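You operate a simulated robot arm through the tools that you are given. There is no shell and no other tool. Be economical: measure what you need, move in short steps, check, and stop when the job is done.

The job below is to be done with a simulated robot arm. You get a single attempt, and the scene is never put back.

Task
Scrub the dried detergent off the washer with the teal brush.
Fine: slide the grey stand back off it first; brush on the dryer, drawer shut, washer stays off. Set down upright: teal scrubbing brush. What is to be rubbed or washed off counts as gone when no trace of it is left.
Where things are to end (x, y in the base frame): grey stand with two sockets within 0.04 m of [0.79, 0.07]; teal scrubbing brush within 0.06 m of [0.61, -0.73].

Only the result counts: the job must be done as asked and must still hold three seconds after the hand-in. Knocking over, shifting, dropping, spilling or breaking anything else fails it.

Robot
A 7-joint arm with a two-finger parallel gripper on a trunk, on a base that drives. Base frame: it is fixed to the floor where the robot stands at the start and does not move with it; the origin is under the middle of the robot, x ahead of it, y to its left, z up. Lengths are in m, angles in rad, forces in N, time in s.
With the tool pointing down near the work surface it reaches from about 0.3 to 0.72 m from the robot's upright axis, wherever it stands. Its first joint turns from -2.897 to 2.897 rad. Places, roughly: detergent drawer [0.5, 0.1, 0.8]; dried detergent on the washer [0.6, 0.1, 0.9]; folded green cloth (11x7x5 cm) [0.6, -0.2, 0.9]; tumble dryer [0.8, -0.7, 0.8]; washer dial [0.5, -0.1, 0.8]. Payload 3.43 kg.
The tool frame sits at the grasp point between the pads (the TCP): z along the fingers, y along the line on which they close. The tips reach 0.03 m beyond it. The gripper opens to 0.094 m. The fingers are 0.028 m wide and 0.01 m thick; the gripper's body (0.05 by 0.096 m) begins 0.055 m behind the TCP.
Orientation is that of the tool frame in the base frame, as a unit quaternion [w, x, y, z]. With the fingers straight down and closing along the base's y, the tool's x points along the base's -x, its y along +y and its z along -z.

Tools
- The arm moves only by the tool apply_moves. Its argument "commands" is text: rows parted by semicolons, each of 6 numbers parted by spaces: the shift along the tool's x, y, z in units of 50 mm (1.0 is 50 mm), then the turn, a rotation vector about the tool's x, y, z in units of 6 degrees (1.0 is 6 degrees). In form: tx ty tz rx ry rz; .... A call has 1 to 10 rows; each row shifts and turns the commanded pose from where the row before left it, along the tool's axes as they then stand. "fingers" is the gripper command, from -1 (fully open) to 1 (shut), values between in proportion, set as the call begins (left out, the last holds). A call with a number of a shift or a turn outside -1 to 1 is refused whole. A row lasts 0.2 s, in which the tool goes at most 0.05 m and 0.15 rad; a call with a longer step from one row to the next is refused whole, and so is a gripper value outside its range. Where a pose cannot be reached the arm comes as near as it can. A force on the tool above 90 N (or 10 N above the force at the start of the call, whichever is more), or a blocked arm, ends the call early, and 0.2 s more pass. The fingers move at their own pace (about 0.108 m/s each) and stop on an object; they squeeze with about 28 N. The grip force told is the motor's: it shows also when the fingers shut on nothing. Time passes only in rows, and 0.2 s behind the last, so rows that do not move let the fingers close. It gives the time, the measured TCP pose, the force on the tool (base axes), the opening and the grip force at its end, in the units of the frame above (readings bear some noise), with the torque about the TCP (base axes, N m) and any sound that the robot's microphone picked up, and new pictures: "pictures" is both (left out), scene, wrist or none.
- Cameras (640 x 400 px; columns grow to the right, rows downward): "scene" is now at [0.4281, 0.0262, 1.3094]; the picture's right is [0.00, -0.17, 0.99], its down [-0.75, 0.65, 0.11] and it looks along [-0.66, -0.74, -0.13] (base axes); focal length 214 px, centre (320, 200). "wrist" rides on the gripper at [0.076, 0.014, -0.103] in the tool frame; the picture's right is [-0.18, 0.98, 0.00], its down [-0.75, -0.14, -0.64] and it looks along [-0.63, -0.12, 0.77] (tool axes); focal length 243 px, centre (320, 200). There is no depth. A picture from a camera that has moved, and an enlarged one, comes with that camera's place and axes in the base frame and with its lens.
- raise_lower(by): slides the trunk up (or, below 0, down) by that many m; the arm and the scene camera ride with it, the base frame stays. It gives what a move gives, with no picture.
- steer(legs): drives the robot by 1 to 6 legs, each [ahead, left, turn to the left] in m, m and rad, along the robot's own axes; the way and the turn of a leg run together, so that a leg with both is an arc; at most 1.5 m and 3.142 rad a leg. The arm and the cameras ride along, it lands a little off, and it stops where it bumps. It gives what a move gives, and a new picture of the scene camera.
- head_to(pan, tilt): turns the head with the scene camera to pan (to the left, within 1.396 rad either way) and tilt (down, from -0.506 to 1.204), counted from straight ahead of the robot. It gives what a move gives, and a new picture of the scene camera.
- inspect(camera, box): a new picture of the part [left, top, right, bottom] of that camera's present view, enlarged. The clock stands still meanwhile.
- finish_job(): hands the job in; it is judged then, once.

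Work in short steps. Places have to be worked out from the pictures, the camera data and where the tool is seen: move nearer, look again, correct. Check each grasp and each placing, and mend what went wrong. You have 120 turns and 260 pictures in all, those below and enlarged ones among them. Open the gripper and draw the arm clear of the work before you hand the job in, unless the task says otherwise; then end with one line.

The tools are called after "Call:" by a JSON object that holds its "api" and its "payload". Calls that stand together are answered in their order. apply_moves: Moves the arm, as the interface text tells. Its arguments: {"type":"object","properties":{"commands":{"type":"string"},"fingers":{"type":"number"},"pictures":{"type":"string","enum":["both","scene","wrist","none"]}},"required":["commands"]} The other tools are called the same way: raise_lower (by) slides the trunk up or down; steer (legs) drives the base; head_to (pan, tilt) turns the head that bears the scene camera; inspect (camera, box) takes an enlarged picture of a part of a camera's view; finish_job () hands the job in.

At the start:

```text
time_s: 0.0
ee_pos: [0.3839, 0.1078, 1.1896]
tool_rot: [0.0, 0.0, 1.0, 0.0]
wrist_force: [0.1, 0.2, 0.5]
moment: [0.01, 0.0, 0.0]
finger_gap: 0.0941
grasp_force: 0.0
trunk travel left (down, up): [-0.225, 0.365]
robot x, y, heading: [0.0014, 0.0035, 0.001]
head pan, tilt: [-1.4, 0.716]
```

scene: 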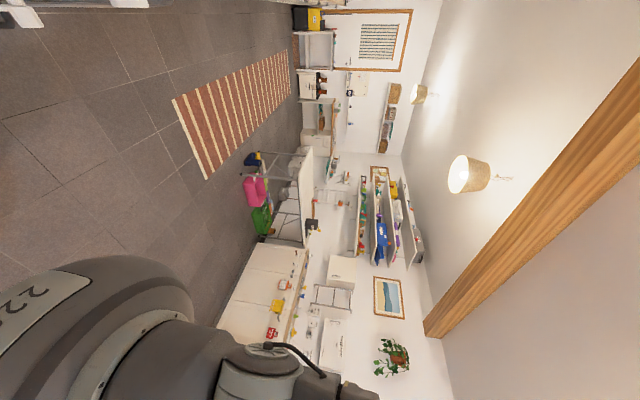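
wrist: 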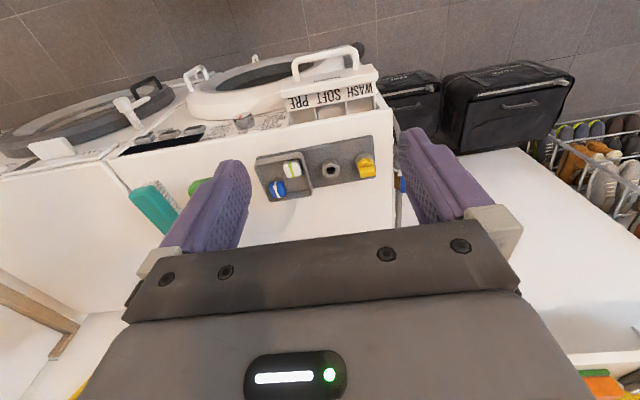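

The scene camera looks off to the right; I turn the head toward the washer to see the work.

Call:
{"api": "head_to", "payload": {"pan": 0.0, "tilt": 0.9}}

Call:
{"api": "inspect", "payload": {"camera": "wrist", "box": [80, 60, 440, 285]}}

```text
time_s: 1.5
ee_pos: [0.3853, 0.1087, 1.1914]
tool_rot: [0.0, 0.0, 1.0, 0.001]
wrist_force: [-0.7, 0.0, -0.3]
moment: [-0.03, -0.01, 0.03]
finger_gap: 0.0939
grasp_force: 0.0
trunk travel left (down, up): [-0.225, 0.365]
robot x, y, heading: [-0.003, -0.0009, -0.004]
head pan, tilt: [0.0, 0.901]
camera scene: at [0.4133, 0.1092, 1.2483], right [0.0, -1.0, 0.0], down [-0.62, 0.0, 0.78], along [-0.78, 0.0, -0.62], focal length 214 px, centre (320, 200)
```

scene: 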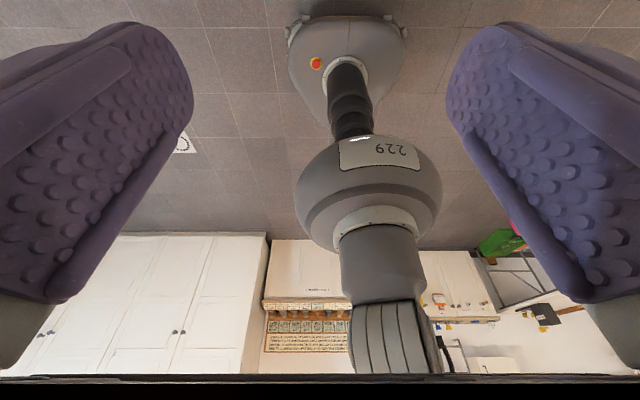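

```text
1.78 times, centred on (260, 172) of wrist
camera zoom: at [0.3075, 0.1228, 1.295], right [0.18, 0.98, 0.0], down [0.75, -0.14, 0.64], along [0.63, -0.12, -0.77], focal length 431 px, centre (427, 249)
```

zoom: 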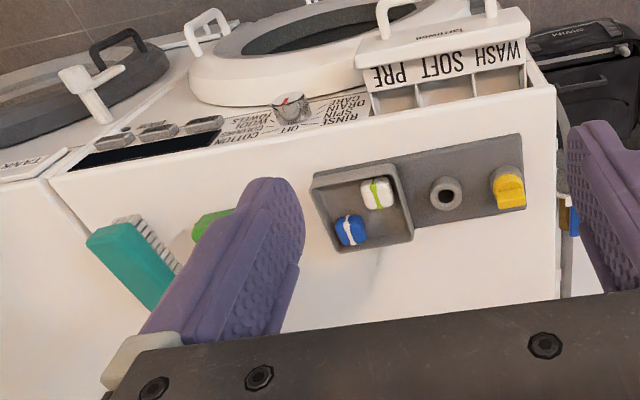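

The head camera seems mounted pitched down (tilt 0 looks straight down); I tilt it back to view the washer top.

Call:
{"api": "head_to", "payload": {"pan": 0.0, "tilt": -0.4}}

```text
time_s: 3.0
ee_pos: [0.383, 0.1087, 1.1909]
tool_rot: [0.0, 0.0, 1.0, 0.0]
wrist_force: [0.1, -0.2, -0.2]
moment: [0.02, -0.02, 0.0]
finger_gap: 0.0938
grasp_force: 0.0
trunk travel left (down, up): [-0.225, 0.365]
robot x, y, heading: [0.0005, -0.0009, -0.001]
head pan, tilt: [0.0, -0.4]
camera scene: at [0.5263, 0.1093, 1.2505], right [0.0, -1.0, 0.0], down [-0.92, 0.0, -0.39], along [0.39, 0.0, -0.92], focal length 214 px, centre (320, 200)
```

scene: 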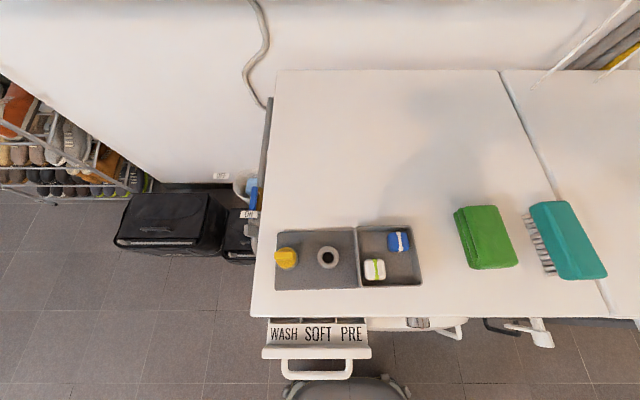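

Good view: stand, drawer (open), cloth and brush visible. I enlarge the stand and brush.

Call:
{"api": "inspect", "payload": {"camera": "scene", "box": [240, 200, 440, 325]}}

Call:
{"api": "inspect", "payload": {"camera": "scene", "box": [440, 180, 640, 305]}}

Call:
{"api": "inspect", "payload": {"camera": "wrist", "box": [240, 110, 400, 210]}}

```text
3.20 times, centred on (340, 262) of scene
camera zoom: at [0.5263, 0.1093, 1.2505], right [0.0, -1.0, 0.0], down [-0.92, 0.0, -0.39], along [0.39, 0.0, -0.92], focal length 686 px, centre (256, 0)
```

zoom: 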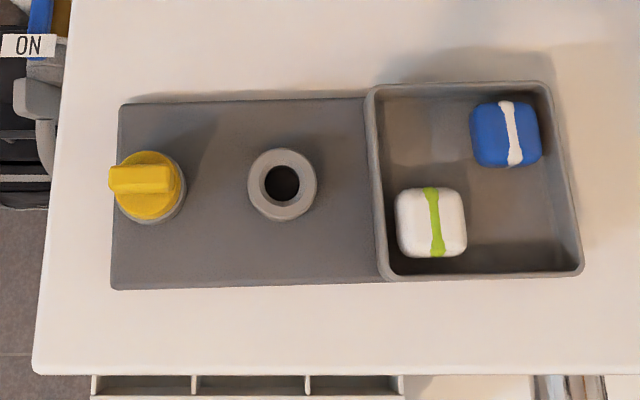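

```text
3.20 times, centred on (540, 242) of scene
camera zoom: at [0.5263, 0.1093, 1.2505], right [0.0, -1.0, 0.0], down [-0.92, 0.0, -0.39], along [0.39, 0.0, -0.92], focal length 686 px, centre (-384, 64)
```

zoom: 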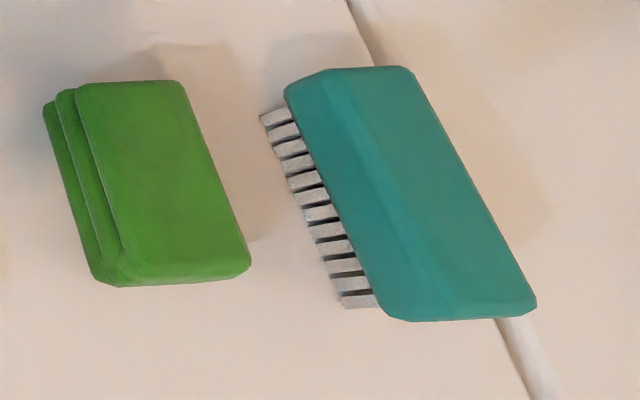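

```text
4.00 times, centred on (320, 160) of wrist
camera zoom: at [0.3075, 0.1228, 1.295], right [0.18, 0.98, 0.0], down [0.75, -0.14, 0.64], along [0.63, -0.12, -0.77], focal length 970 px, centre (320, 360)
```

zoom: 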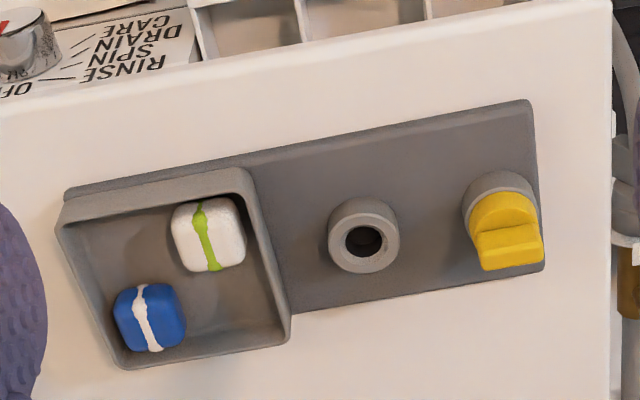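

Triangulating: washer top z≈0.848, front edge x≈0.487; empty socket at (0.579, 0.095, top 0.873); drawer handle at about (0.392, 0.116, 0.795). First close the fingers, back off in x and descend before the drawer handle.

Call:
{"api": "apply_moves", "payload": {"commands": "1 0 0 0 0 0; 0.2 0.1 0 0 0 0; 0 0 1 0 0 0; 0 0 1 0 0 0; 0 0 1 0 0 0; 0 0 1 0 0 0; 0 0 1 0 0 0", "fingers": 1}}

```text
time_s: 4.6
ee_pos: [0.3239, 0.1157, 0.9388]
tool_rot: [0.0, -0.001, 1.0, 0.0]
wrist_force: [-0.7, 0.4, -0.4]
moment: [0.03, -0.03, -0.01]
finger_gap: 0.0
grasp_force: 28.0
trunk travel left (down, up): [-0.225, 0.365]
robot x, y, heading: [0.0011, 0.0004, 0.003]
head pan, tilt: [0.0, -0.4]
camera scene: at [0.466, 0.1159, 0.9989], right [0.0, -1.0, 0.0], down [-0.92, 0.0, -0.39], along [0.39, 0.0, -0.92], focal length 214 px, centre (320, 200)
camera wrist: at [0.2472, 0.1294, 1.0433], right [0.18, 0.98, 0.0], down [0.75, -0.14, 0.64], along [0.63, -0.12, -0.77], focal length 243 px, centre (320, 200)
```

scene: 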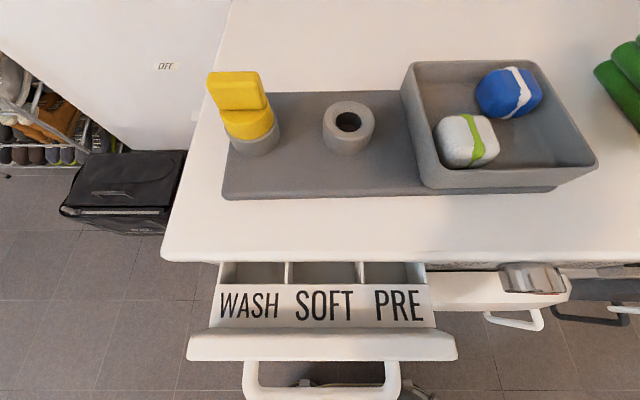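
wrist: 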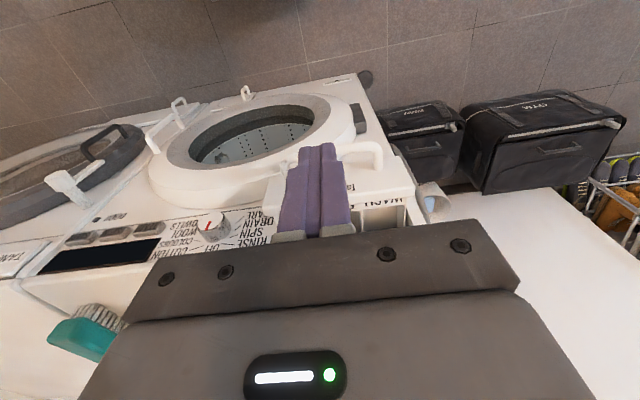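

The scene camera rides on the hand. Descend to z≈0.80 in front of the handle.

Call:
{"api": "apply_moves", "payload": {"commands": "0 0 1 0 0 0; 0 0 1 0 0 0; 0 0 0.75 0 0 0"}}

```text
time_s: 5.4
ee_pos: [0.3255, 0.1138, 0.8046]
tool_rot: [0.0, -0.001, 1.0, 0.001]
wrist_force: [-0.1, -0.1, 0.3]
moment: [-0.02, -0.01, -0.01]
finger_gap: 0.0
grasp_force: 28.0
trunk travel left (down, up): [-0.225, 0.365]
robot x, y, heading: [0.0015, -0.0004, -0.001]
head pan, tilt: [0.0, -0.4]
camera scene: at [0.4679, 0.1144, 0.8629], right [0.0, -1.0, 0.0], down [-0.92, 0.0, -0.39], along [0.39, 0.0, -0.92], focal length 214 px, centre (320, 200)
camera wrist: at [0.249, 0.1278, 0.9072], right [0.18, 0.98, 0.0], down [0.75, -0.14, 0.64], along [0.63, -0.12, -0.77], focal length 243 px, centre (320, 200)
```

scene: 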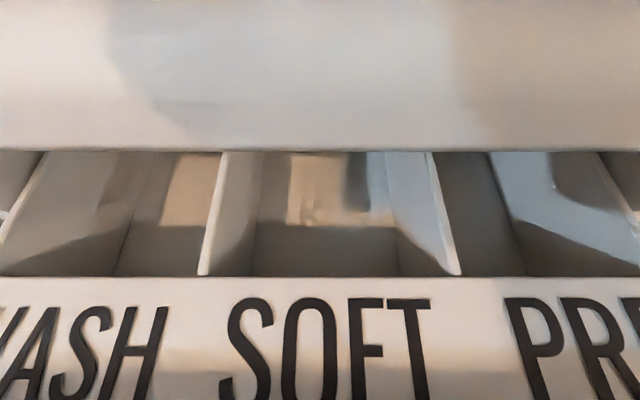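
wrist: 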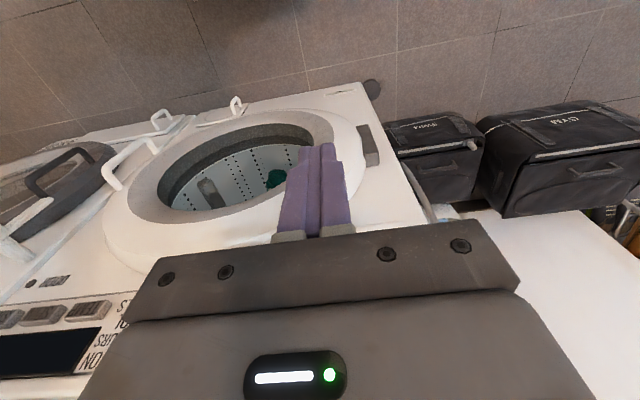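

Now push +x in steps, watching force.

Call:
{"api": "apply_moves", "payload": {"commands": "-0.5 0 0 0 0 0; -0.5 0 0 0 0 0; -0.4 0 0 0 0 0"}}

```text
time_s: 6.2
ee_pos: [0.3942, 0.1129, 0.8035]
tool_rot: [0.0, 0.0, 1.0, 0.0]
wrist_force: [-0.3, -0.8, 1.3]
moment: [0.1, -0.25, -0.09]
finger_gap: 0.0002
grasp_force: 28.1
trunk travel left (down, up): [-0.225, 0.365]
robot x, y, heading: [0.0026, -0.0012, 0.005]
head pan, tilt: [0.0, -0.4]
camera scene: at [0.5362, 0.1138, 0.8632], right [0.0, -1.0, 0.0], down [-0.92, 0.0, -0.39], along [0.39, 0.0, -0.92], focal length 214 px, centre (320, 200)
camera wrist: at [0.3173, 0.1273, 0.9075], right [0.18, 0.98, 0.0], down [0.75, -0.14, 0.64], along [0.63, -0.12, -0.77], focal length 243 px, centre (320, 200)
```

scene: 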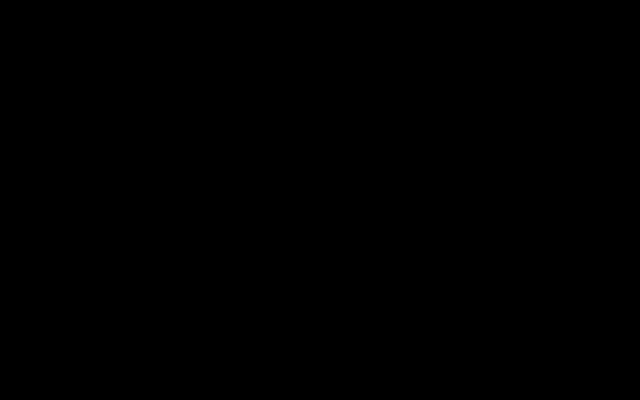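
wrist: 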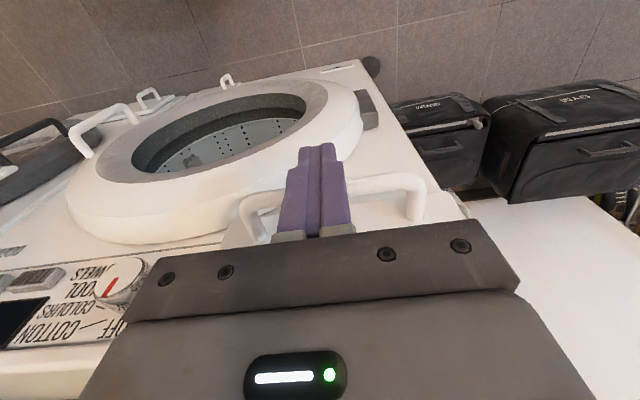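

Contact seems to have begun; continue pushing.

Call:
{"api": "apply_moves", "payload": {"commands": "-0.3 0 0 0 0 0; -0.3 0 0 0 0 0; -0.2 0 0 0 0 0", "pictures": "wrist"}}

```text
time_s: 7.0
ee_pos: [0.4302, 0.1138, 0.8038]
tool_rot: [-0.001, 0.0, 1.0, 0.0]
wrist_force: [-20.0, 1.4, 12.8]
moment: [-0.43, -1.99, -0.15]
finger_gap: 0.0
grasp_force: 27.9
trunk travel left (down, up): [-0.225, 0.365]
robot x, y, heading: [0.0001, 0.0021, -0.001]
head pan, tilt: [0.0, -0.4]
camera wrist: at [0.3544, 0.1281, 0.9081], right [0.18, 0.98, 0.0], down [0.75, -0.14, 0.64], along [0.63, -0.12, -0.77], focal length 243 px, centre (320, 200)
```

wrist: 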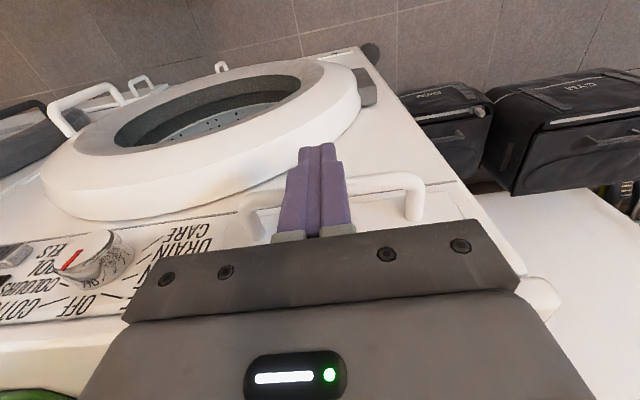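

Force −20 N: probably near the stop. A small further push to check.

Call:
{"api": "apply_moves", "payload": {"commands": "-0.1 0 0 0 0 0; -0.1 0 0 0 0 0; 0 0 0 0 0 0", "pictures": "none"}}

```text
time_s: 7.8
ee_pos: [0.4299, 0.1154, 0.8059]
tool_rot: [-0.005, -0.001, 1.0, -0.002]
wrist_force: [-74.8, 5.5, 8.5]
moment: [-1.03, -4.14, -0.36]
finger_gap: 0.0001
grasp_force: 28.0
trunk travel left (down, up): [-0.225, 0.365]
robot x, y, heading: [-0.0006, -0.0004, -0.003]
head pan, tilt: [0.0, -0.4]
```

Hard stop reached. Back off, rise, and look at the drawer.

Call:
{"api": "apply_moves", "payload": {"commands": "0.5 0 0 0 0 0; 1 0 0 0 0 0; 0 0 -1 0 0 0; 0 0 -1 0 0 0; 0 0 -1 0 0 0; 0 0 -1 0 0 0; 0 0 -1 0 0 0"}}

```text
time_s: 9.4
ee_pos: [0.3646, 0.1131, 1.0533]
tool_rot: [0.0, -0.001, 1.0, 0.0]
wrist_force: [0.7, 0.2, 1.0]
moment: [0.01, 0.02, -0.03]
finger_gap: 0.0
grasp_force: 27.8
trunk travel left (down, up): [-0.225, 0.365]
robot x, y, heading: [-0.0001, 0.0008, 0.0]
head pan, tilt: [0.0, -0.4]
camera scene: at [0.5078, 0.1133, 1.1132], right [0.0, -1.0, 0.0], down [-0.92, 0.0, -0.39], along [0.39, 0.0, -0.92], focal length 214 px, centre (320, 200)
camera wrist: at [0.2889, 0.1269, 1.1577], right [0.18, 0.98, 0.0], down [0.75, -0.14, 0.64], along [0.63, -0.12, -0.77], focal length 243 px, centre (320, 200)
```

scene: 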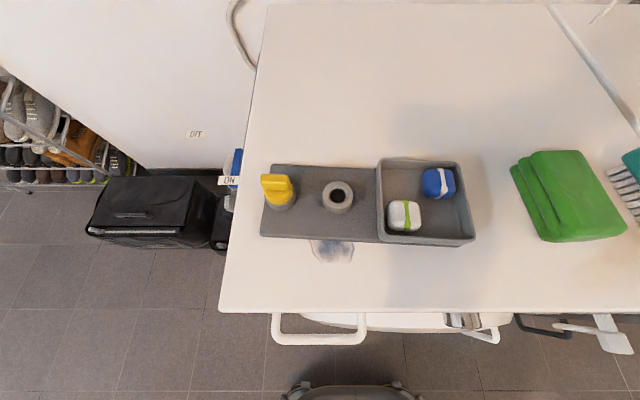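
wrist: 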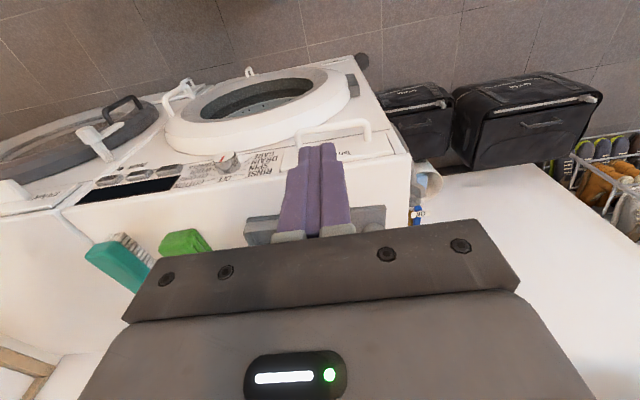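

Drawer is shut. The camera housing on the hand pushed the stand back ~4 cm (in the wanted direction, harmless) and exposed part of the stain. I'll drive 0.10 m forward for reach, lifting first isn't needed at z=1.05.

Call:
{"api": "steer", "payload": {"legs": [[0.1, 0, 0]]}}

Call:
{"api": "apply_moves", "payload": {"commands": "-1 0 0 0 0 0; -1 0 0 0 0 0", "fingers": -1}}

```text
time_s: 10.6
ee_pos: [0.4674, 0.1135, 1.053]
tool_rot: [-0.001, -0.001, 1.0, -0.001]
wrist_force: [0.3, 0.0, 0.6]
moment: [-0.02, 0.03, 0.06]
finger_gap: 0.0
grasp_force: 27.7
trunk travel left (down, up): [-0.225, 0.365]
robot x, y, heading: [0.1033, -0.0014, -0.005]
head pan, tilt: [0.0, -0.4]
camera scene: at [0.611, 0.1147, 1.1121], right [0.0, -1.0, 0.0], down [-0.92, 0.0, -0.39], along [0.39, 0.0, -0.92], focal length 214 px, centre (320, 200)
```

scene: 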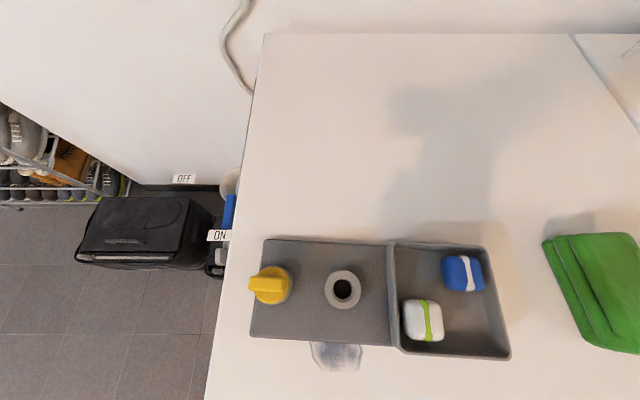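

```text
time_s: 11.2
ee_pos: [0.5709, 0.1129, 1.0507]
tool_rot: [-0.001, -0.001, 1.0, 0.0]
wrist_force: [0.8, 0.3, 0.5]
moment: [0.01, 0.02, 0.03]
finger_gap: 0.094
grasp_force: 0.0
trunk travel left (down, up): [-0.225, 0.365]
robot x, y, heading: [0.1034, -0.0029, 0.002]
head pan, tilt: [0.0, -0.4]
camera scene: at [0.714, 0.1136, 1.1107], right [0.0, -1.0, 0.0], down [-0.92, 0.0, -0.39], along [0.39, 0.0, -0.92], focal length 214 px, centre (320, 200)
camera wrist: at [0.4952, 0.1267, 1.1553], right [0.18, 0.98, 0.0], down [0.75, -0.14, 0.64], along [0.63, -0.12, -0.77], focal length 243 px, centre (320, 200)
```

scene: 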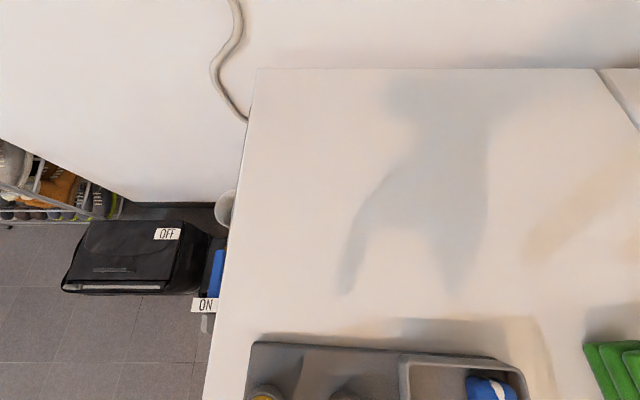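
wrist: 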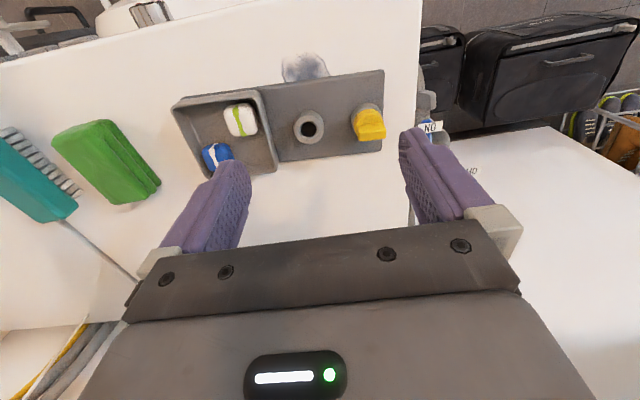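

Ring socket at ≈(0.613, 0.091). Open partially (0.062) to clear the tray wall, align and descend to z≈0.93.

Call:
{"api": "apply_moves", "payload": {"commands": "-0.84 -0.44 0 0 0 0; 0 0 1 0 0 0; 0 0 1 0 0 0; 0 0 0.4 0 0 0", "fingers": -0.32, "pictures": "wrist"}}

```text
time_s: 12.2
ee_pos: [0.6117, 0.0929, 0.9344]
tool_rot: [0.001, 0.0, 1.0, 0.0]
wrist_force: [0.6, 0.4, -0.2]
moment: [0.02, 0.0, -0.01]
finger_gap: 0.0623
grasp_force: 0.0
trunk travel left (down, up): [-0.225, 0.365]
robot x, y, heading: [0.1048, 0.0027, 0.001]
head pan, tilt: [0.0, -0.4]
camera wrist: at [0.5344, 0.1068, 1.0369], right [0.18, 0.98, 0.0], down [0.75, -0.14, 0.64], along [0.63, -0.12, -0.77], focal length 243 px, centre (320, 200)
```

wrist: 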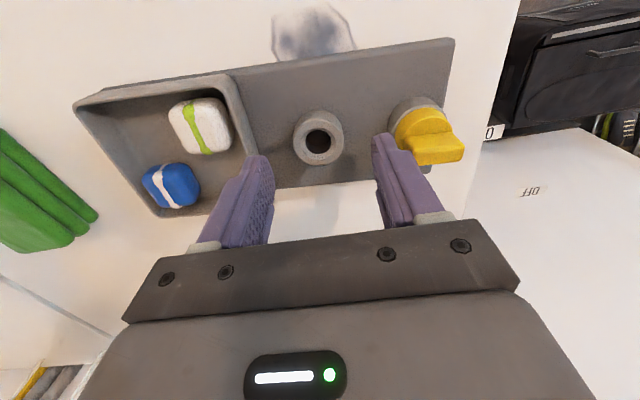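

Aligned. Descend to TCP z≈0.896 and close on the ring.

Call:
{"api": "apply_moves", "payload": {"commands": "0 0 0.5 0 0 0; 0 0 0.25 0 0 0; 0 0 0 0 0 0", "pictures": "wrist"}}

```text
time_s: 12.9
ee_pos: [0.6103, 0.0934, 0.8957]
tool_rot: [0.0, -0.001, 1.0, 0.0]
wrist_force: [0.3, -0.4, 0.0]
moment: [0.01, 0.0, -0.01]
finger_gap: 0.0619
grasp_force: 0.1
trunk travel left (down, up): [-0.225, 0.365]
robot x, y, heading: [0.1021, 0.0012, 0.005]
head pan, tilt: [0.0, -0.4]
camera wrist: at [0.534, 0.107, 0.9993], right [0.18, 0.98, 0.0], down [0.75, -0.14, 0.64], along [0.63, -0.12, -0.77], focal length 243 px, centre (320, 200)
```

wrist: 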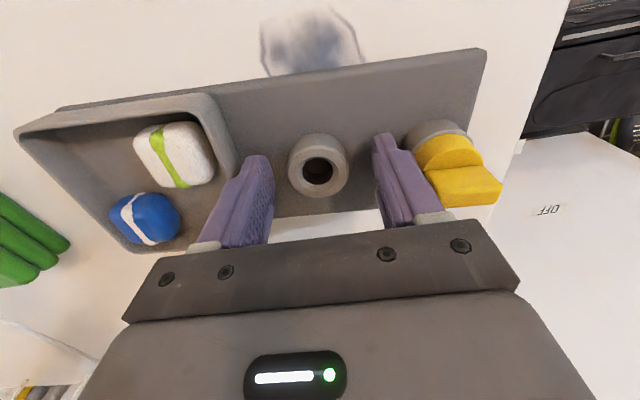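

Call:
{"api": "apply_moves", "payload": {"commands": "0 0 0.12 0 0 0; 0 0 0 0 0 0; 0 0 0 0 0 0", "pictures": "none"}}

Call:
{"api": "apply_moves", "payload": {"commands": "0 0 0 0 0 0; 0 0 0 0 0 0; 0 0 0 0 0 0", "fingers": 1, "pictures": "wrist"}}

```text
time_s: 13.8
ee_pos: [0.6104, 0.0923, 0.8919]
tool_rot: [0.002, -0.001, 1.0, 0.0]
wrist_force: [1.5, 2.4, 36.9]
moment: [-0.19, 0.5, -0.08]
finger_gap: 0.0619
grasp_force: 0.1
trunk travel left (down, up): [-0.225, 0.365]
robot x, y, heading: [0.1002, 0.0017, 0.002]
head pan, tilt: [0.0, -0.4]
```

```text
time_s: 14.6
ee_pos: [0.6087, 0.0917, 0.8916]
tool_rot: [0.002, 0.0, 1.0, 0.0]
wrist_force: [4.2, -6.1, 50.8]
moment: [-0.41, 0.24, 0.28]
finger_gap: 0.0365
grasp_force: 27.9
trunk travel left (down, up): [-0.225, 0.365]
robot x, y, heading: [0.0997, -0.0009, -0.003]
head pan, tilt: [0.0, -0.4]
camera wrist: at [0.5328, 0.1051, 0.9954], right [0.18, 0.98, 0.0], down [0.75, -0.14, 0.65], along [0.64, -0.12, -0.76], focal length 243 px, centre (320, 200)
```

wrist: 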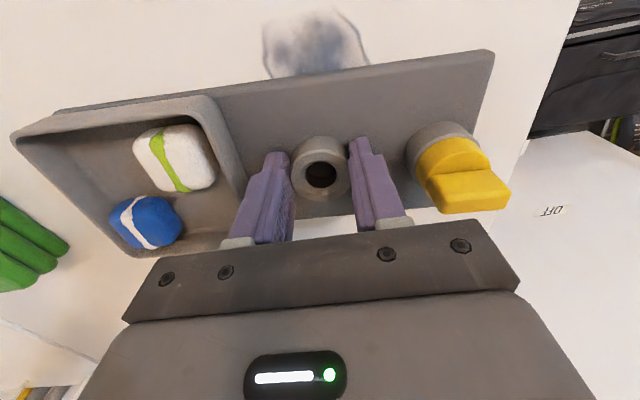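

Ring gripped (0.0365). Relieve downward pressure and drag back in x by 0.18 with +0.01 in y.

Call:
{"api": "apply_moves", "payload": {"commands": "0 0 -0.12 0 0 0; -0.3 0 0 0 0 0; -0.4 0 0 0 0 0; -0.4 0.1 0 0 0 0; -0.4 0.1 0 0 0 0", "pictures": "wrist"}}

```text
time_s: 15.8
ee_pos: [0.6834, 0.1027, 0.8952]
tool_rot: [-0.001, -0.002, 1.0, 0.0]
wrist_force: [0.5, 0.7, -4.0]
moment: [0.18, 0.03, -0.02]
finger_gap: 0.0364
grasp_force: 28.1
trunk travel left (down, up): [-0.225, 0.365]
robot x, y, heading: [0.1053, -0.0024, 0.005]
head pan, tilt: [0.0, -0.4]
camera wrist: at [0.6073, 0.1156, 0.9987], right [0.18, 0.98, 0.0], down [0.75, -0.14, 0.64], along [0.63, -0.12, -0.77], focal length 243 px, centre (320, 200)
```

wrist: 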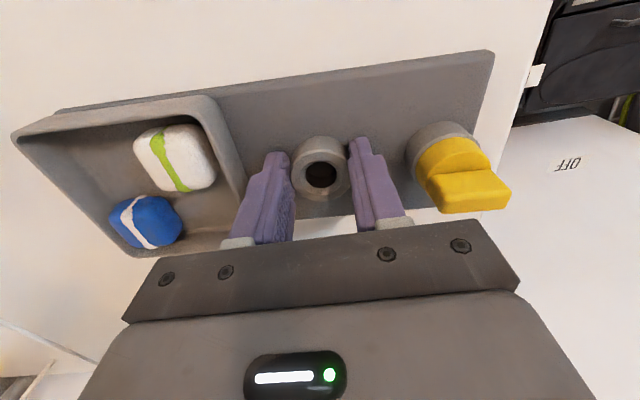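

Sliding along well. Continue to x≈0.79.

Call:
{"api": "apply_moves", "payload": {"commands": "-0.4 0 0 0 0 0; -0.4 0 0 0 0 0; -0.4 0 0 0 0 0; -0.4 0 0 0 0 0; -0.5 0 0 0 0 0; 0 0 0 0 0 0", "pictures": "wrist"}}

```text
time_s: 17.1
ee_pos: [0.7905, 0.1021, 0.8938]
tool_rot: [-0.001, 0.0, 1.0, 0.001]
wrist_force: [-0.2, -0.6, -4.5]
moment: [0.19, 0.0, 0.02]
finger_gap: 0.0362
grasp_force: 28.2
trunk travel left (down, up): [-0.225, 0.365]
robot x, y, heading: [0.1009, 0.0015, 0.001]
head pan, tilt: [0.0, -0.4]
camera wrist: at [0.7144, 0.1164, 0.9981], right [0.18, 0.98, 0.0], down [0.75, -0.14, 0.64], along [0.63, -0.12, -0.77], focal length 243 px, centre (320, 200)
```

wrist: 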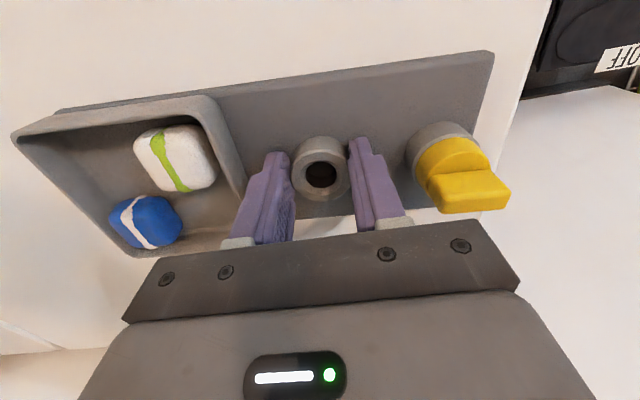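

At x≈0.79. Release, rise and back off to view.

Call:
{"api": "apply_moves", "payload": {"commands": "0 0 0 0 0 0; 0 0 0 0 0 0", "fingers": -0.32, "pictures": "none"}}

Call:
{"api": "apply_moves", "payload": {"commands": "0 0 -1 0 0 0; 0 0 -1 0 0 0; 0 0 -1 0 0 0; 1 0 -1 0 0 0; 1 0 0 0 0 0; 1 0 0 0 0 0; 1 -1 0 0 0 0; 1 -1 0 0 0 0; 1 -1 0 0 0 0; 0 0 0 0 0 0"}}

```text
time_s: 17.8
ee_pos: [0.79, 0.1037, 0.8946]
tool_rot: [0.0, -0.001, 1.0, 0.0]
wrist_force: [0.1, -1.0, -0.2]
moment: [0.03, -0.01, 0.02]
finger_gap: 0.062
grasp_force: 0.0
trunk travel left (down, up): [-0.225, 0.365]
robot x, y, heading: [0.1009, -0.0008, 0.002]
head pan, tilt: [0.0, -0.4]
```

```text
refused: row 4 steps farther than a row can; nothing moved
```

Call:
{"api": "apply_moves", "payload": {"commands": "0 0 -1 0 0 0; 0 0 -1 0 0 0; 0 0 -1 0 0 0; 0.7 0 -0.7 0 0 0; 1 0 0 0 0 0; 1 0 0 0 0 0; 0.7 -0.7 0 0 0 0; 0.7 -0.7 0 0 0 0; 0.7 -0.7 0 0 0 0; 0.7 -0.7 0 0 0 0"}}

```text
time_s: 18.6
ee_pos: [0.7757, 0.1011, 1.0165]
tool_rot: [-0.034, 0.0, 0.999, -0.004]
wrist_force: [2.9, -0.6, -32.2]
moment: [0.42, 4.75, 0.22]
finger_gap: 0.0623
grasp_force: 0.0
trunk travel left (down, up): [-0.225, 0.365]
robot x, y, heading: [0.1039, -0.0037, 0.008]
head pan, tilt: [0.0, -0.4]
stopped in row 4: the force on the tool passed its limit at 109 N (the readings are from after the stop); the commanded pose is now the measured one
camera scene: at [0.9199, 0.1022, 1.0644], right [0.0, -1.0, 0.0], down [-0.95, 0.0, -0.3], along [0.3, 0.0, -0.95], focal length 214 px, centre (320, 200)
camera wrist: at [0.7065, 0.1155, 1.1248], right [0.18, 0.98, -0.02], down [0.8, -0.14, 0.59], along [0.58, -0.12, -0.81], focal length 243 px, centre (320, 200)
```

scene: 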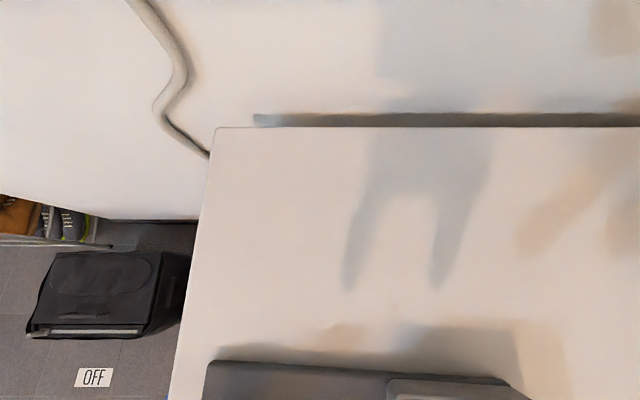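
wrist: 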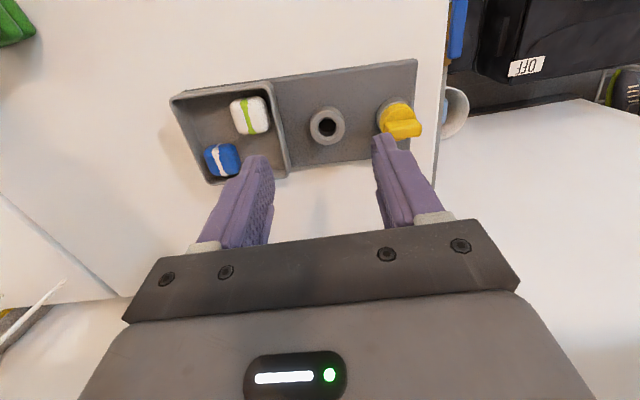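

Something overhead (a shelf at x≈0.9?) caught the hand when rising. Retreat: slightly down then back in −x, and undo the tilt (~0.068 rad about y).

Call:
{"api": "apply_moves", "payload": {"commands": "0.2 0 0.3 0 0 0; 0.7 0 0 0 0 0; 0.8 0 0 0 0 0; 0.8 0 0 0 0 0"}}

```text
time_s: 19.6
ee_pos: [0.6476, 0.1016, 1.0143]
tool_rot: [-0.025, 0.0, 1.0, -0.003]
wrist_force: [-0.4, -0.6, 0.0]
moment: [-0.01, 0.01, 0.01]
finger_gap: 0.0622
grasp_force: 0.0
trunk travel left (down, up): [-0.225, 0.365]
robot x, y, heading: [0.1038, 0.0006, 0.001]
head pan, tilt: [0.0, -0.4]
camera scene: at [0.7927, 0.1021, 1.0666], right [0.0, -1.0, 0.01], down [-0.94, 0.0, -0.34], along [0.34, 0.0, -0.94], focal length 214 px, centre (320, 200)
camera wrist: at [0.5765, 0.1157, 1.1218], right [0.18, 0.98, -0.01], down [0.78, -0.14, 0.6], along [0.59, -0.12, -0.8], focal length 243 px, centre (320, 200)
```

scene: 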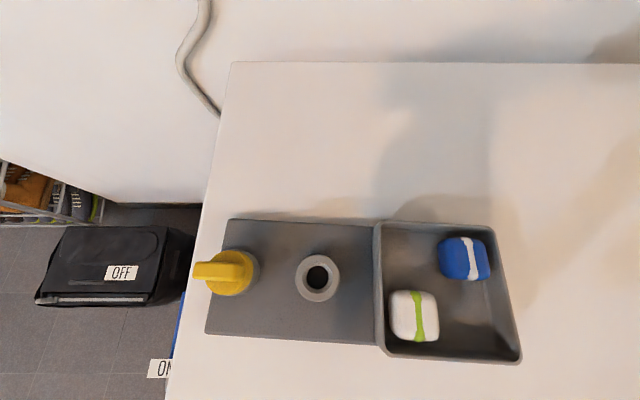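
wrist: 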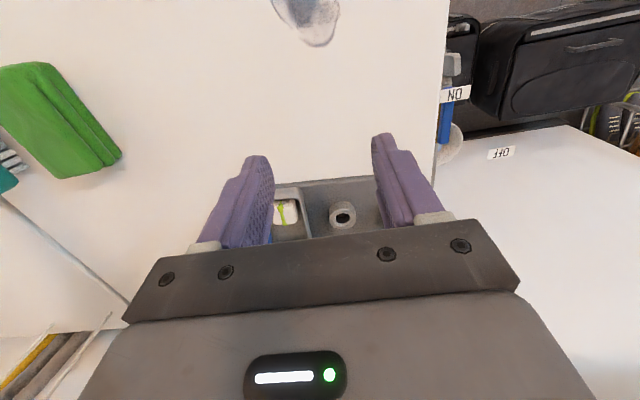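

Stand centre ≈(0.79, 0.065): good. Correct the tilt and move toward the brush to look.

Call:
{"api": "apply_moves", "payload": {"commands": "0.7 -0.7 0 0 -0.48 0; 0.7 -0.7 0 0 0 0; 0.7 -0.7 0 0 0 0; 0.5 -0.8 -0.2 0 0 0; 0 -1 0 0 0 0; 0 -1 0 0 0 0", "fingers": -1}}

```text
time_s: 21.0
ee_pos: [0.5174, -0.1453, 1.0296]
tool_rot: [0.0, 0.0, 1.0, -0.003]
wrist_force: [-0.5, 0.1, 0.3]
moment: [0.04, 0.02, 0.0]
finger_gap: 0.0942
grasp_force: 0.0
trunk travel left (down, up): [-0.225, 0.365]
robot x, y, heading: [0.1048, -0.0029, 0.003]
head pan, tilt: [0.0, -0.4]
camera scene: at [0.6604, -0.1435, 1.0877], right [0.0, -1.0, 0.01], down [-0.92, 0.0, -0.39], along [0.39, 0.0, -0.92], focal length 214 px, centre (320, 200)
camera wrist: at [0.4416, -0.1299, 1.1322], right [0.18, 0.98, -0.01], down [0.75, -0.14, 0.64], along [0.63, -0.12, -0.77], focal length 243 px, centre (320, 200)
```

scene: 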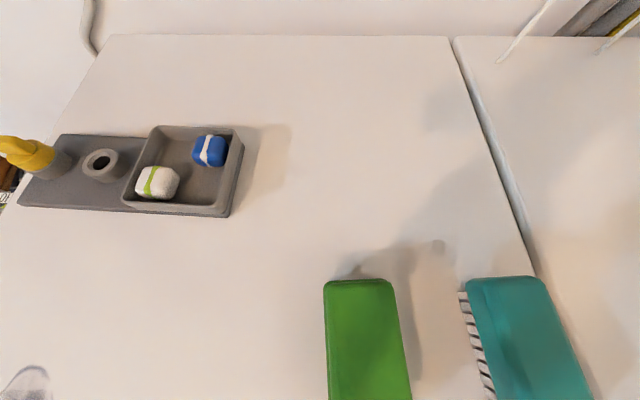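
wrist: 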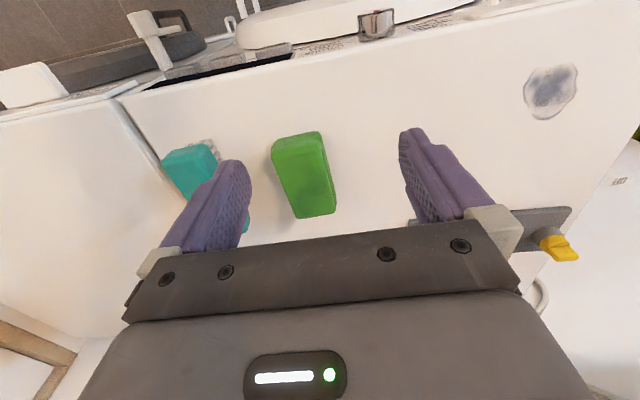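

Brush partially in view; move back and right to see it whole.

Call:
{"api": "apply_moves", "payload": {"commands": "1 0 0 0 0 0; 1 0 0 0 0 0; 0 -1 -0 0 0 0; 0 -1 0 0 0 0"}}

```text
time_s: 22.0
ee_pos: [0.4204, -0.2461, 1.0292]
tool_rot: [-0.001, -0.001, 1.0, -0.003]
wrist_force: [0.3, 0.1, -0.3]
moment: [0.03, 0.03, 0.01]
finger_gap: 0.094
grasp_force: 0.1
trunk travel left (down, up): [-0.225, 0.365]
robot x, y, heading: [0.1026, -0.0012, 0.003]
head pan, tilt: [0.0, -0.4]
camera scene: at [0.5629, -0.2449, 1.089], right [0.0, -1.0, 0.0], down [-0.92, 0.0, -0.39], along [0.39, 0.0, -0.92], focal length 214 px, centre (320, 200)
camera wrist: at [0.3441, -0.2315, 1.1337], right [0.18, 0.98, 0.0], down [0.75, -0.14, 0.64], along [0.63, -0.12, -0.77], focal length 243 px, centre (320, 200)
```

scene: 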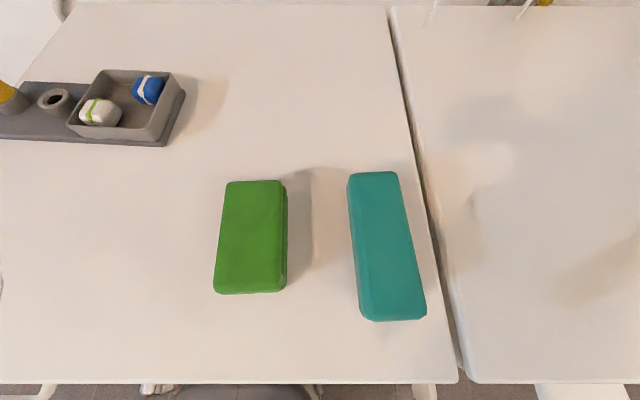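
wrist: 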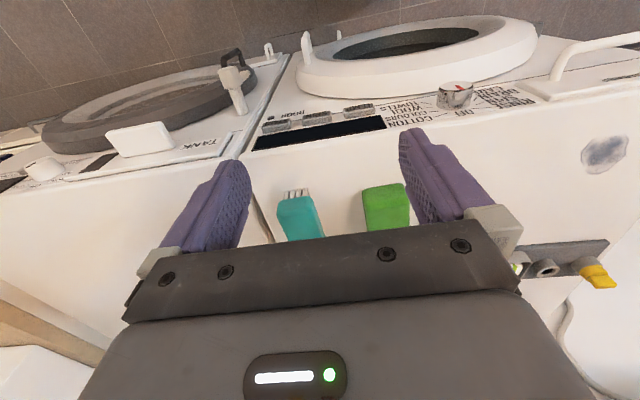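

Triangulated: brush is nearly aligned with x, centre ≈(0.608,−0.299), ~0.127×0.048, top z≈0.903. Move above it with fingers at ~0.08 gap.

Call:
{"api": "apply_moves", "payload": {"commands": "-0.9 -0.3 0 0 0 0; -0.9 -0.3 0 0 0 0; -0.9 -0.3 0 0 0 0; -1 -0.2 0 0 0 0; 0 0 0.9 0 0 0", "fingers": -0.75}}

```text
refused: row 4 steps farther than a row can; nothing moved
```

Call:
{"api": "apply_moves", "payload": {"commands": "-0.9 -0.3 0 0 0 0; -0.9 -0.3 0 0 0 0; -0.9 -0.3 0 0 0 0; -0.95 -0.2 0 0 0 0; 0 0 0.9 0 0 0", "fingers": -0.75}}

```text
time_s: 23.2
ee_pos: [0.6044, -0.3012, 0.9813]
tool_rot: [0.0, 0.0, 1.0, -0.002]
wrist_force: [0.8, 0.0, -0.3]
moment: [0.03, 0.01, 0.01]
finger_gap: 0.0824
grasp_force: 0.0
trunk travel left (down, up): [-0.225, 0.365]
robot x, y, heading: [0.1019, -0.0024, -0.0]
head pan, tilt: [0.0, -0.4]
camera scene: at [0.7476, -0.3002, 1.0408], right [0.0, -1.0, 0.01], down [-0.92, 0.0, -0.39], along [0.39, -0.01, -0.92], focal length 214 px, centre (320, 200)
camera wrist: at [0.5287, -0.2865, 1.0853], right [0.18, 0.98, -0.01], down [0.75, -0.14, 0.64], along [0.63, -0.12, -0.77], focal length 243 px, centre (320, 200)
```

scene: 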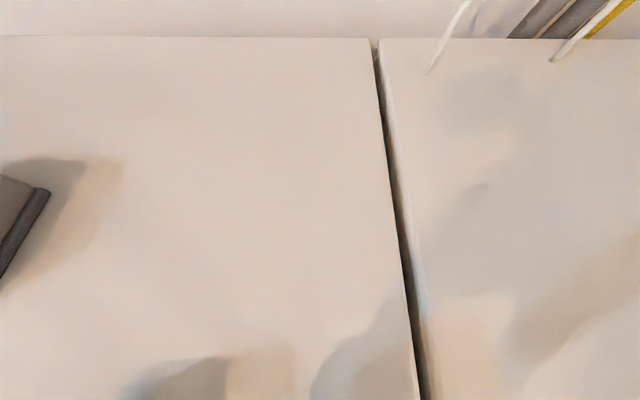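
wrist: 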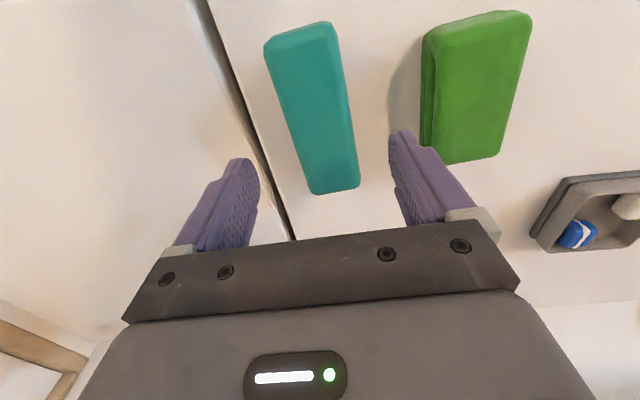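

Centred over the brush. Descend to TCP z≈0.898 (tips 0.868).

Call:
{"api": "apply_moves", "payload": {"commands": "-0.05 0 0.8 0 0 0; 0 0 0.6 0 0 0; 0 0 0.25 0 0 0; 0 0 0 0 0 0", "pictures": "wrist"}}

```text
time_s: 24.2
ee_pos: [0.6038, -0.3004, 0.9008]
tool_rot: [-0.001, 0.0, 1.0, -0.002]
wrist_force: [0.6, 0.9, 0.7]
moment: [-0.01, 0.0, 0.02]
finger_gap: 0.0823
grasp_force: 0.1
trunk travel left (down, up): [-0.225, 0.365]
robot x, y, heading: [0.1005, -0.0009, 0.001]
head pan, tilt: [0.0, -0.4]
camera wrist: at [0.528, -0.2852, 1.0043], right [0.18, 0.98, -0.01], down [0.75, -0.14, 0.64], along [0.63, -0.12, -0.77], focal length 243 px, centre (320, 200)
```

wrist: 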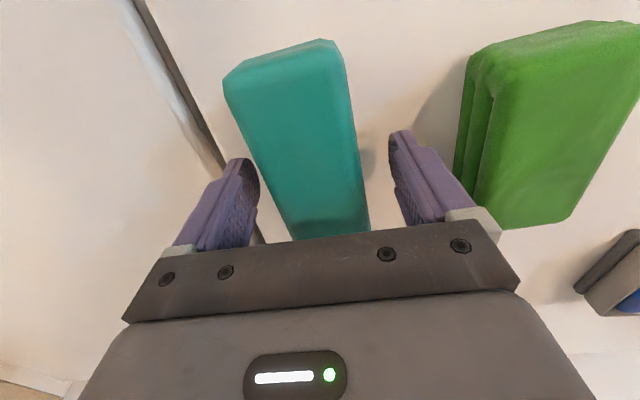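

Close on the brush.

Call:
{"api": "apply_moves", "payload": {"commands": "0 0 0 0 0 0; 0 0 0 0 0 0; 0 0 0 0 0 0", "fingers": 1, "pictures": "wrist"}}

```text
time_s: 25.0
ee_pos: [0.6043, -0.2997, 0.9006]
tool_rot: [-0.001, 0.0, 1.0, -0.002]
wrist_force: [-0.3, 0.7, -1.4]
moment: [0.0, -0.06, 0.0]
finger_gap: 0.0544
grasp_force: 28.4
trunk travel left (down, up): [-0.225, 0.365]
robot x, y, heading: [0.1042, -0.0015, 0.006]
head pan, tilt: [0.0, -0.4]
camera wrist: at [0.528, -0.2851, 1.0046], right [0.18, 0.98, -0.01], down [0.75, -0.14, 0.64], along [0.63, -0.12, -0.77], focal length 243 px, centre (320, 200)
```

wrist: 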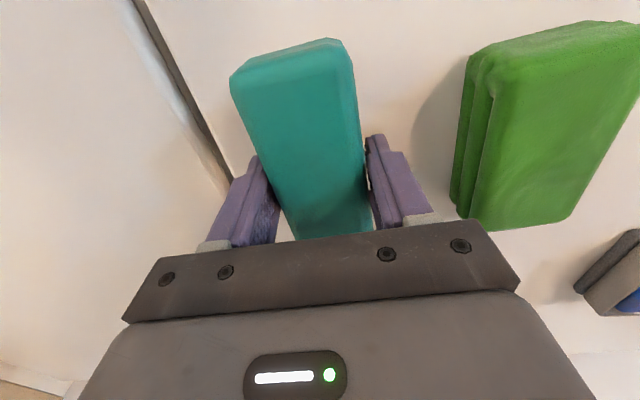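

Gripped. Lift and carry above toward the stain, staying at x≈0.45 so the scene camera sees the stain.

Call:
{"api": "apply_moves", "payload": {"commands": "0 0 -1 0 0 0; 0 0 -1 0 0 0; 0.5 0.8 -0.2 0 0 0; 0.5 0.8 0 0 0 0; 0.5 0.8 0 0 0 0; 0.5 0.8 0 0 0 0; 0.5 0.8 0 0 0 0; 0.5 0.8 0 0 0 0; 0 1 0 0 0 0; 0 1 0 0 0 0"}}

```text
time_s: 27.2
ee_pos: [0.4533, 0.0423, 1.0096]
tool_rot: [0.001, 0.0, 1.0, -0.004]
wrist_force: [-0.4, -0.9, -1.1]
moment: [0.0, 0.01, 0.0]
finger_gap: 0.054
grasp_force: 27.8
trunk travel left (down, up): [-0.225, 0.365]
robot x, y, heading: [0.103, -0.0014, 0.001]
head pan, tilt: [0.0, -0.4]
camera scene: at [0.5965, 0.0429, 1.0689], right [0.0, -1.0, 0.01], down [-0.92, 0.0, -0.39], along [0.39, -0.01, -0.92], focal length 214 px, centre (320, 200)
camera wrist: at [0.3777, 0.0567, 1.1134], right [0.18, 0.98, -0.01], down [0.75, -0.14, 0.64], along [0.63, -0.12, -0.77], focal length 243 px, centre (320, 200)
```

scene: 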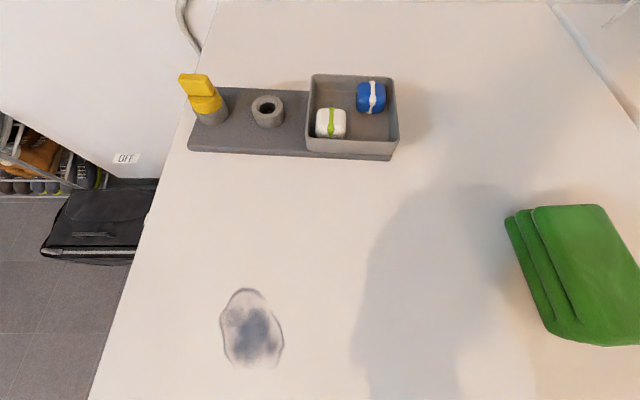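
wrist: 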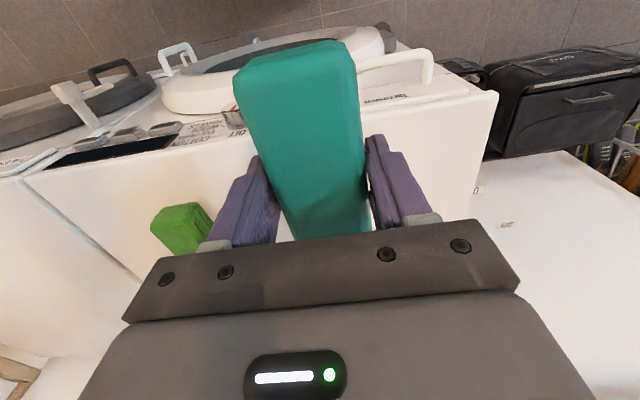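

Stain spans x 0.535–0.60, y 0.072–0.133. Position the brush over it and lower to contact.

Call:
{"api": "apply_moves", "payload": {"commands": "-0.8 0.4 0 0 0 0; -0.8 0.4 0 0 0 0; -0.64 0.42 0 0 0 0; 0 0 0.9 0 0 0; 0 0 0.9 0 0 0; 0 0 0.4 0 0 0; 0 0 0.1 0 0 0", "pictures": "wrist"}}

```text
time_s: 28.8
ee_pos: [0.569, 0.1009, 0.8946]
tool_rot: [0.002, 0.0, 1.0, -0.003]
wrist_force: [4.2, 0.1, 26.4]
moment: [0.04, 0.25, 0.12]
finger_gap: 0.0544
grasp_force: 28.4
trunk travel left (down, up): [-0.225, 0.365]
robot x, y, heading: [0.1035, -0.0001, -0.003]
head pan, tilt: [0.0, -0.4]
camera wrist: at [0.4914, 0.1161, 0.9984], right [0.18, 0.98, 0.0], down [0.75, -0.14, 0.65], along [0.63, -0.12, -0.76], focal length 243 px, centre (320, 200)
```

wrist: 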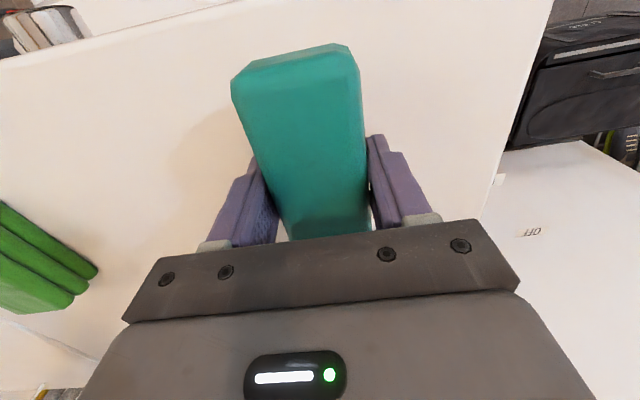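

In contact at ~26 N. Ease slightly and scrub in y strokes.

Call:
{"api": "apply_moves", "payload": {"commands": "0 0 -0.03 0 0 0; 0 0.6 0 0 0 0; 0 -0.6 0 0 0 0; 0 -0.6 0 0 0 0; 0 0.6 0 0 0 0; 0 0.6 0 0 0 0; 0 -0.6 0 0 0 0; 0 -0.6 0 0 0 0; 0 0.6 0 0 0 0; 0 0 0 0 0 0", "pictures": "wrist"}}

Call:
{"api": "apply_moves", "payload": {"commands": "0.5 0 0 0 0 0; -0.5 0 0 0 0 0; -0.5 0 0 0 0 0; 0.5 0.3 0 0 0 0; 0.5 0 0 0 0 0; -0.5 -0.3 0 0 0 0; -0.5 -0.3 0 0 0 0; 0.5 0 0 0 0 0; 0.5 0 0 0 0 0; -0.5 0.3 0 0 0 0", "pictures": "wrist"}}

```text
time_s: 31.0
ee_pos: [0.5661, 0.1014, 0.8953]
tool_rot: [0.0, 0.0, 1.0, -0.003]
wrist_force: [0.1, -0.6, -0.4]
moment: [0.0, -0.02, 0.01]
finger_gap: 0.0539
grasp_force: 27.8
trunk travel left (down, up): [-0.225, 0.365]
robot x, y, heading: [0.1023, -0.0053, 0.001]
head pan, tilt: [0.0, -0.4]
camera wrist: at [0.4905, 0.1155, 1.0001], right [0.18, 0.98, -0.01], down [0.75, -0.14, 0.64], along [0.63, -0.12, -0.77], focal length 243 px, centre (320, 200)
```

wrist: 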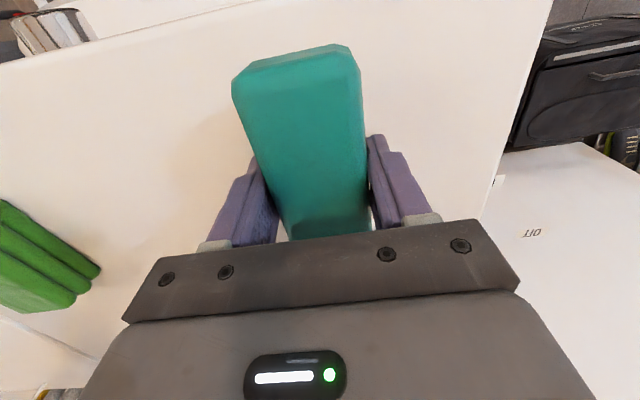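

```text
time_s: 33.2
ee_pos: [0.5662, 0.1024, 0.8951]
tool_rot: [0.0, 0.0, 1.0, -0.003]
wrist_force: [0.0, 0.0, -0.8]
moment: [0.03, 0.05, -0.02]
finger_gap: 0.0542
grasp_force: 28.0
trunk travel left (down, up): [-0.225, 0.365]
robot x, y, heading: [0.1013, -0.0021, 0.004]
head pan, tilt: [0.0, -0.4]
camera wrist: at [0.4905, 0.1171, 0.9996], right [0.18, 0.98, -0.01], down [0.75, -0.14, 0.64], along [0.63, -0.12, -0.77], focal length 243 px, centre (320, 200)
```

wrist: 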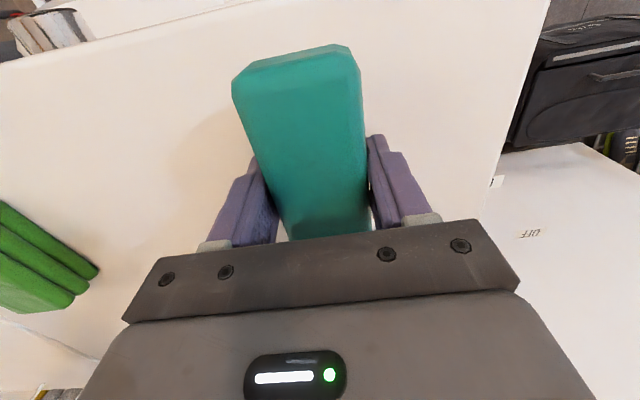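

Force is now ~0, so barely pressing. Press 2.5 mm more and scrub with broad strokes.

Call:
{"api": "apply_moves", "payload": {"commands": "0 0 0.06 0 0 0; 0 0.7 0 0 0 0; 0 -0.7 0 0 0 0; 0 -0.7 0 0 0 0; 0 0.7 0 0 0 0; 0.4 0.7 0 0 0 0; 0 -0.7 0 0 0 0; -0.8 -0.7 0 0 0 0; 0 0.7 0 0 0 0; 0.4 0 0 0 0 0", "pictures": "none"}}

```text
refused: row 8 steps farther than a row can; nothing moved
```

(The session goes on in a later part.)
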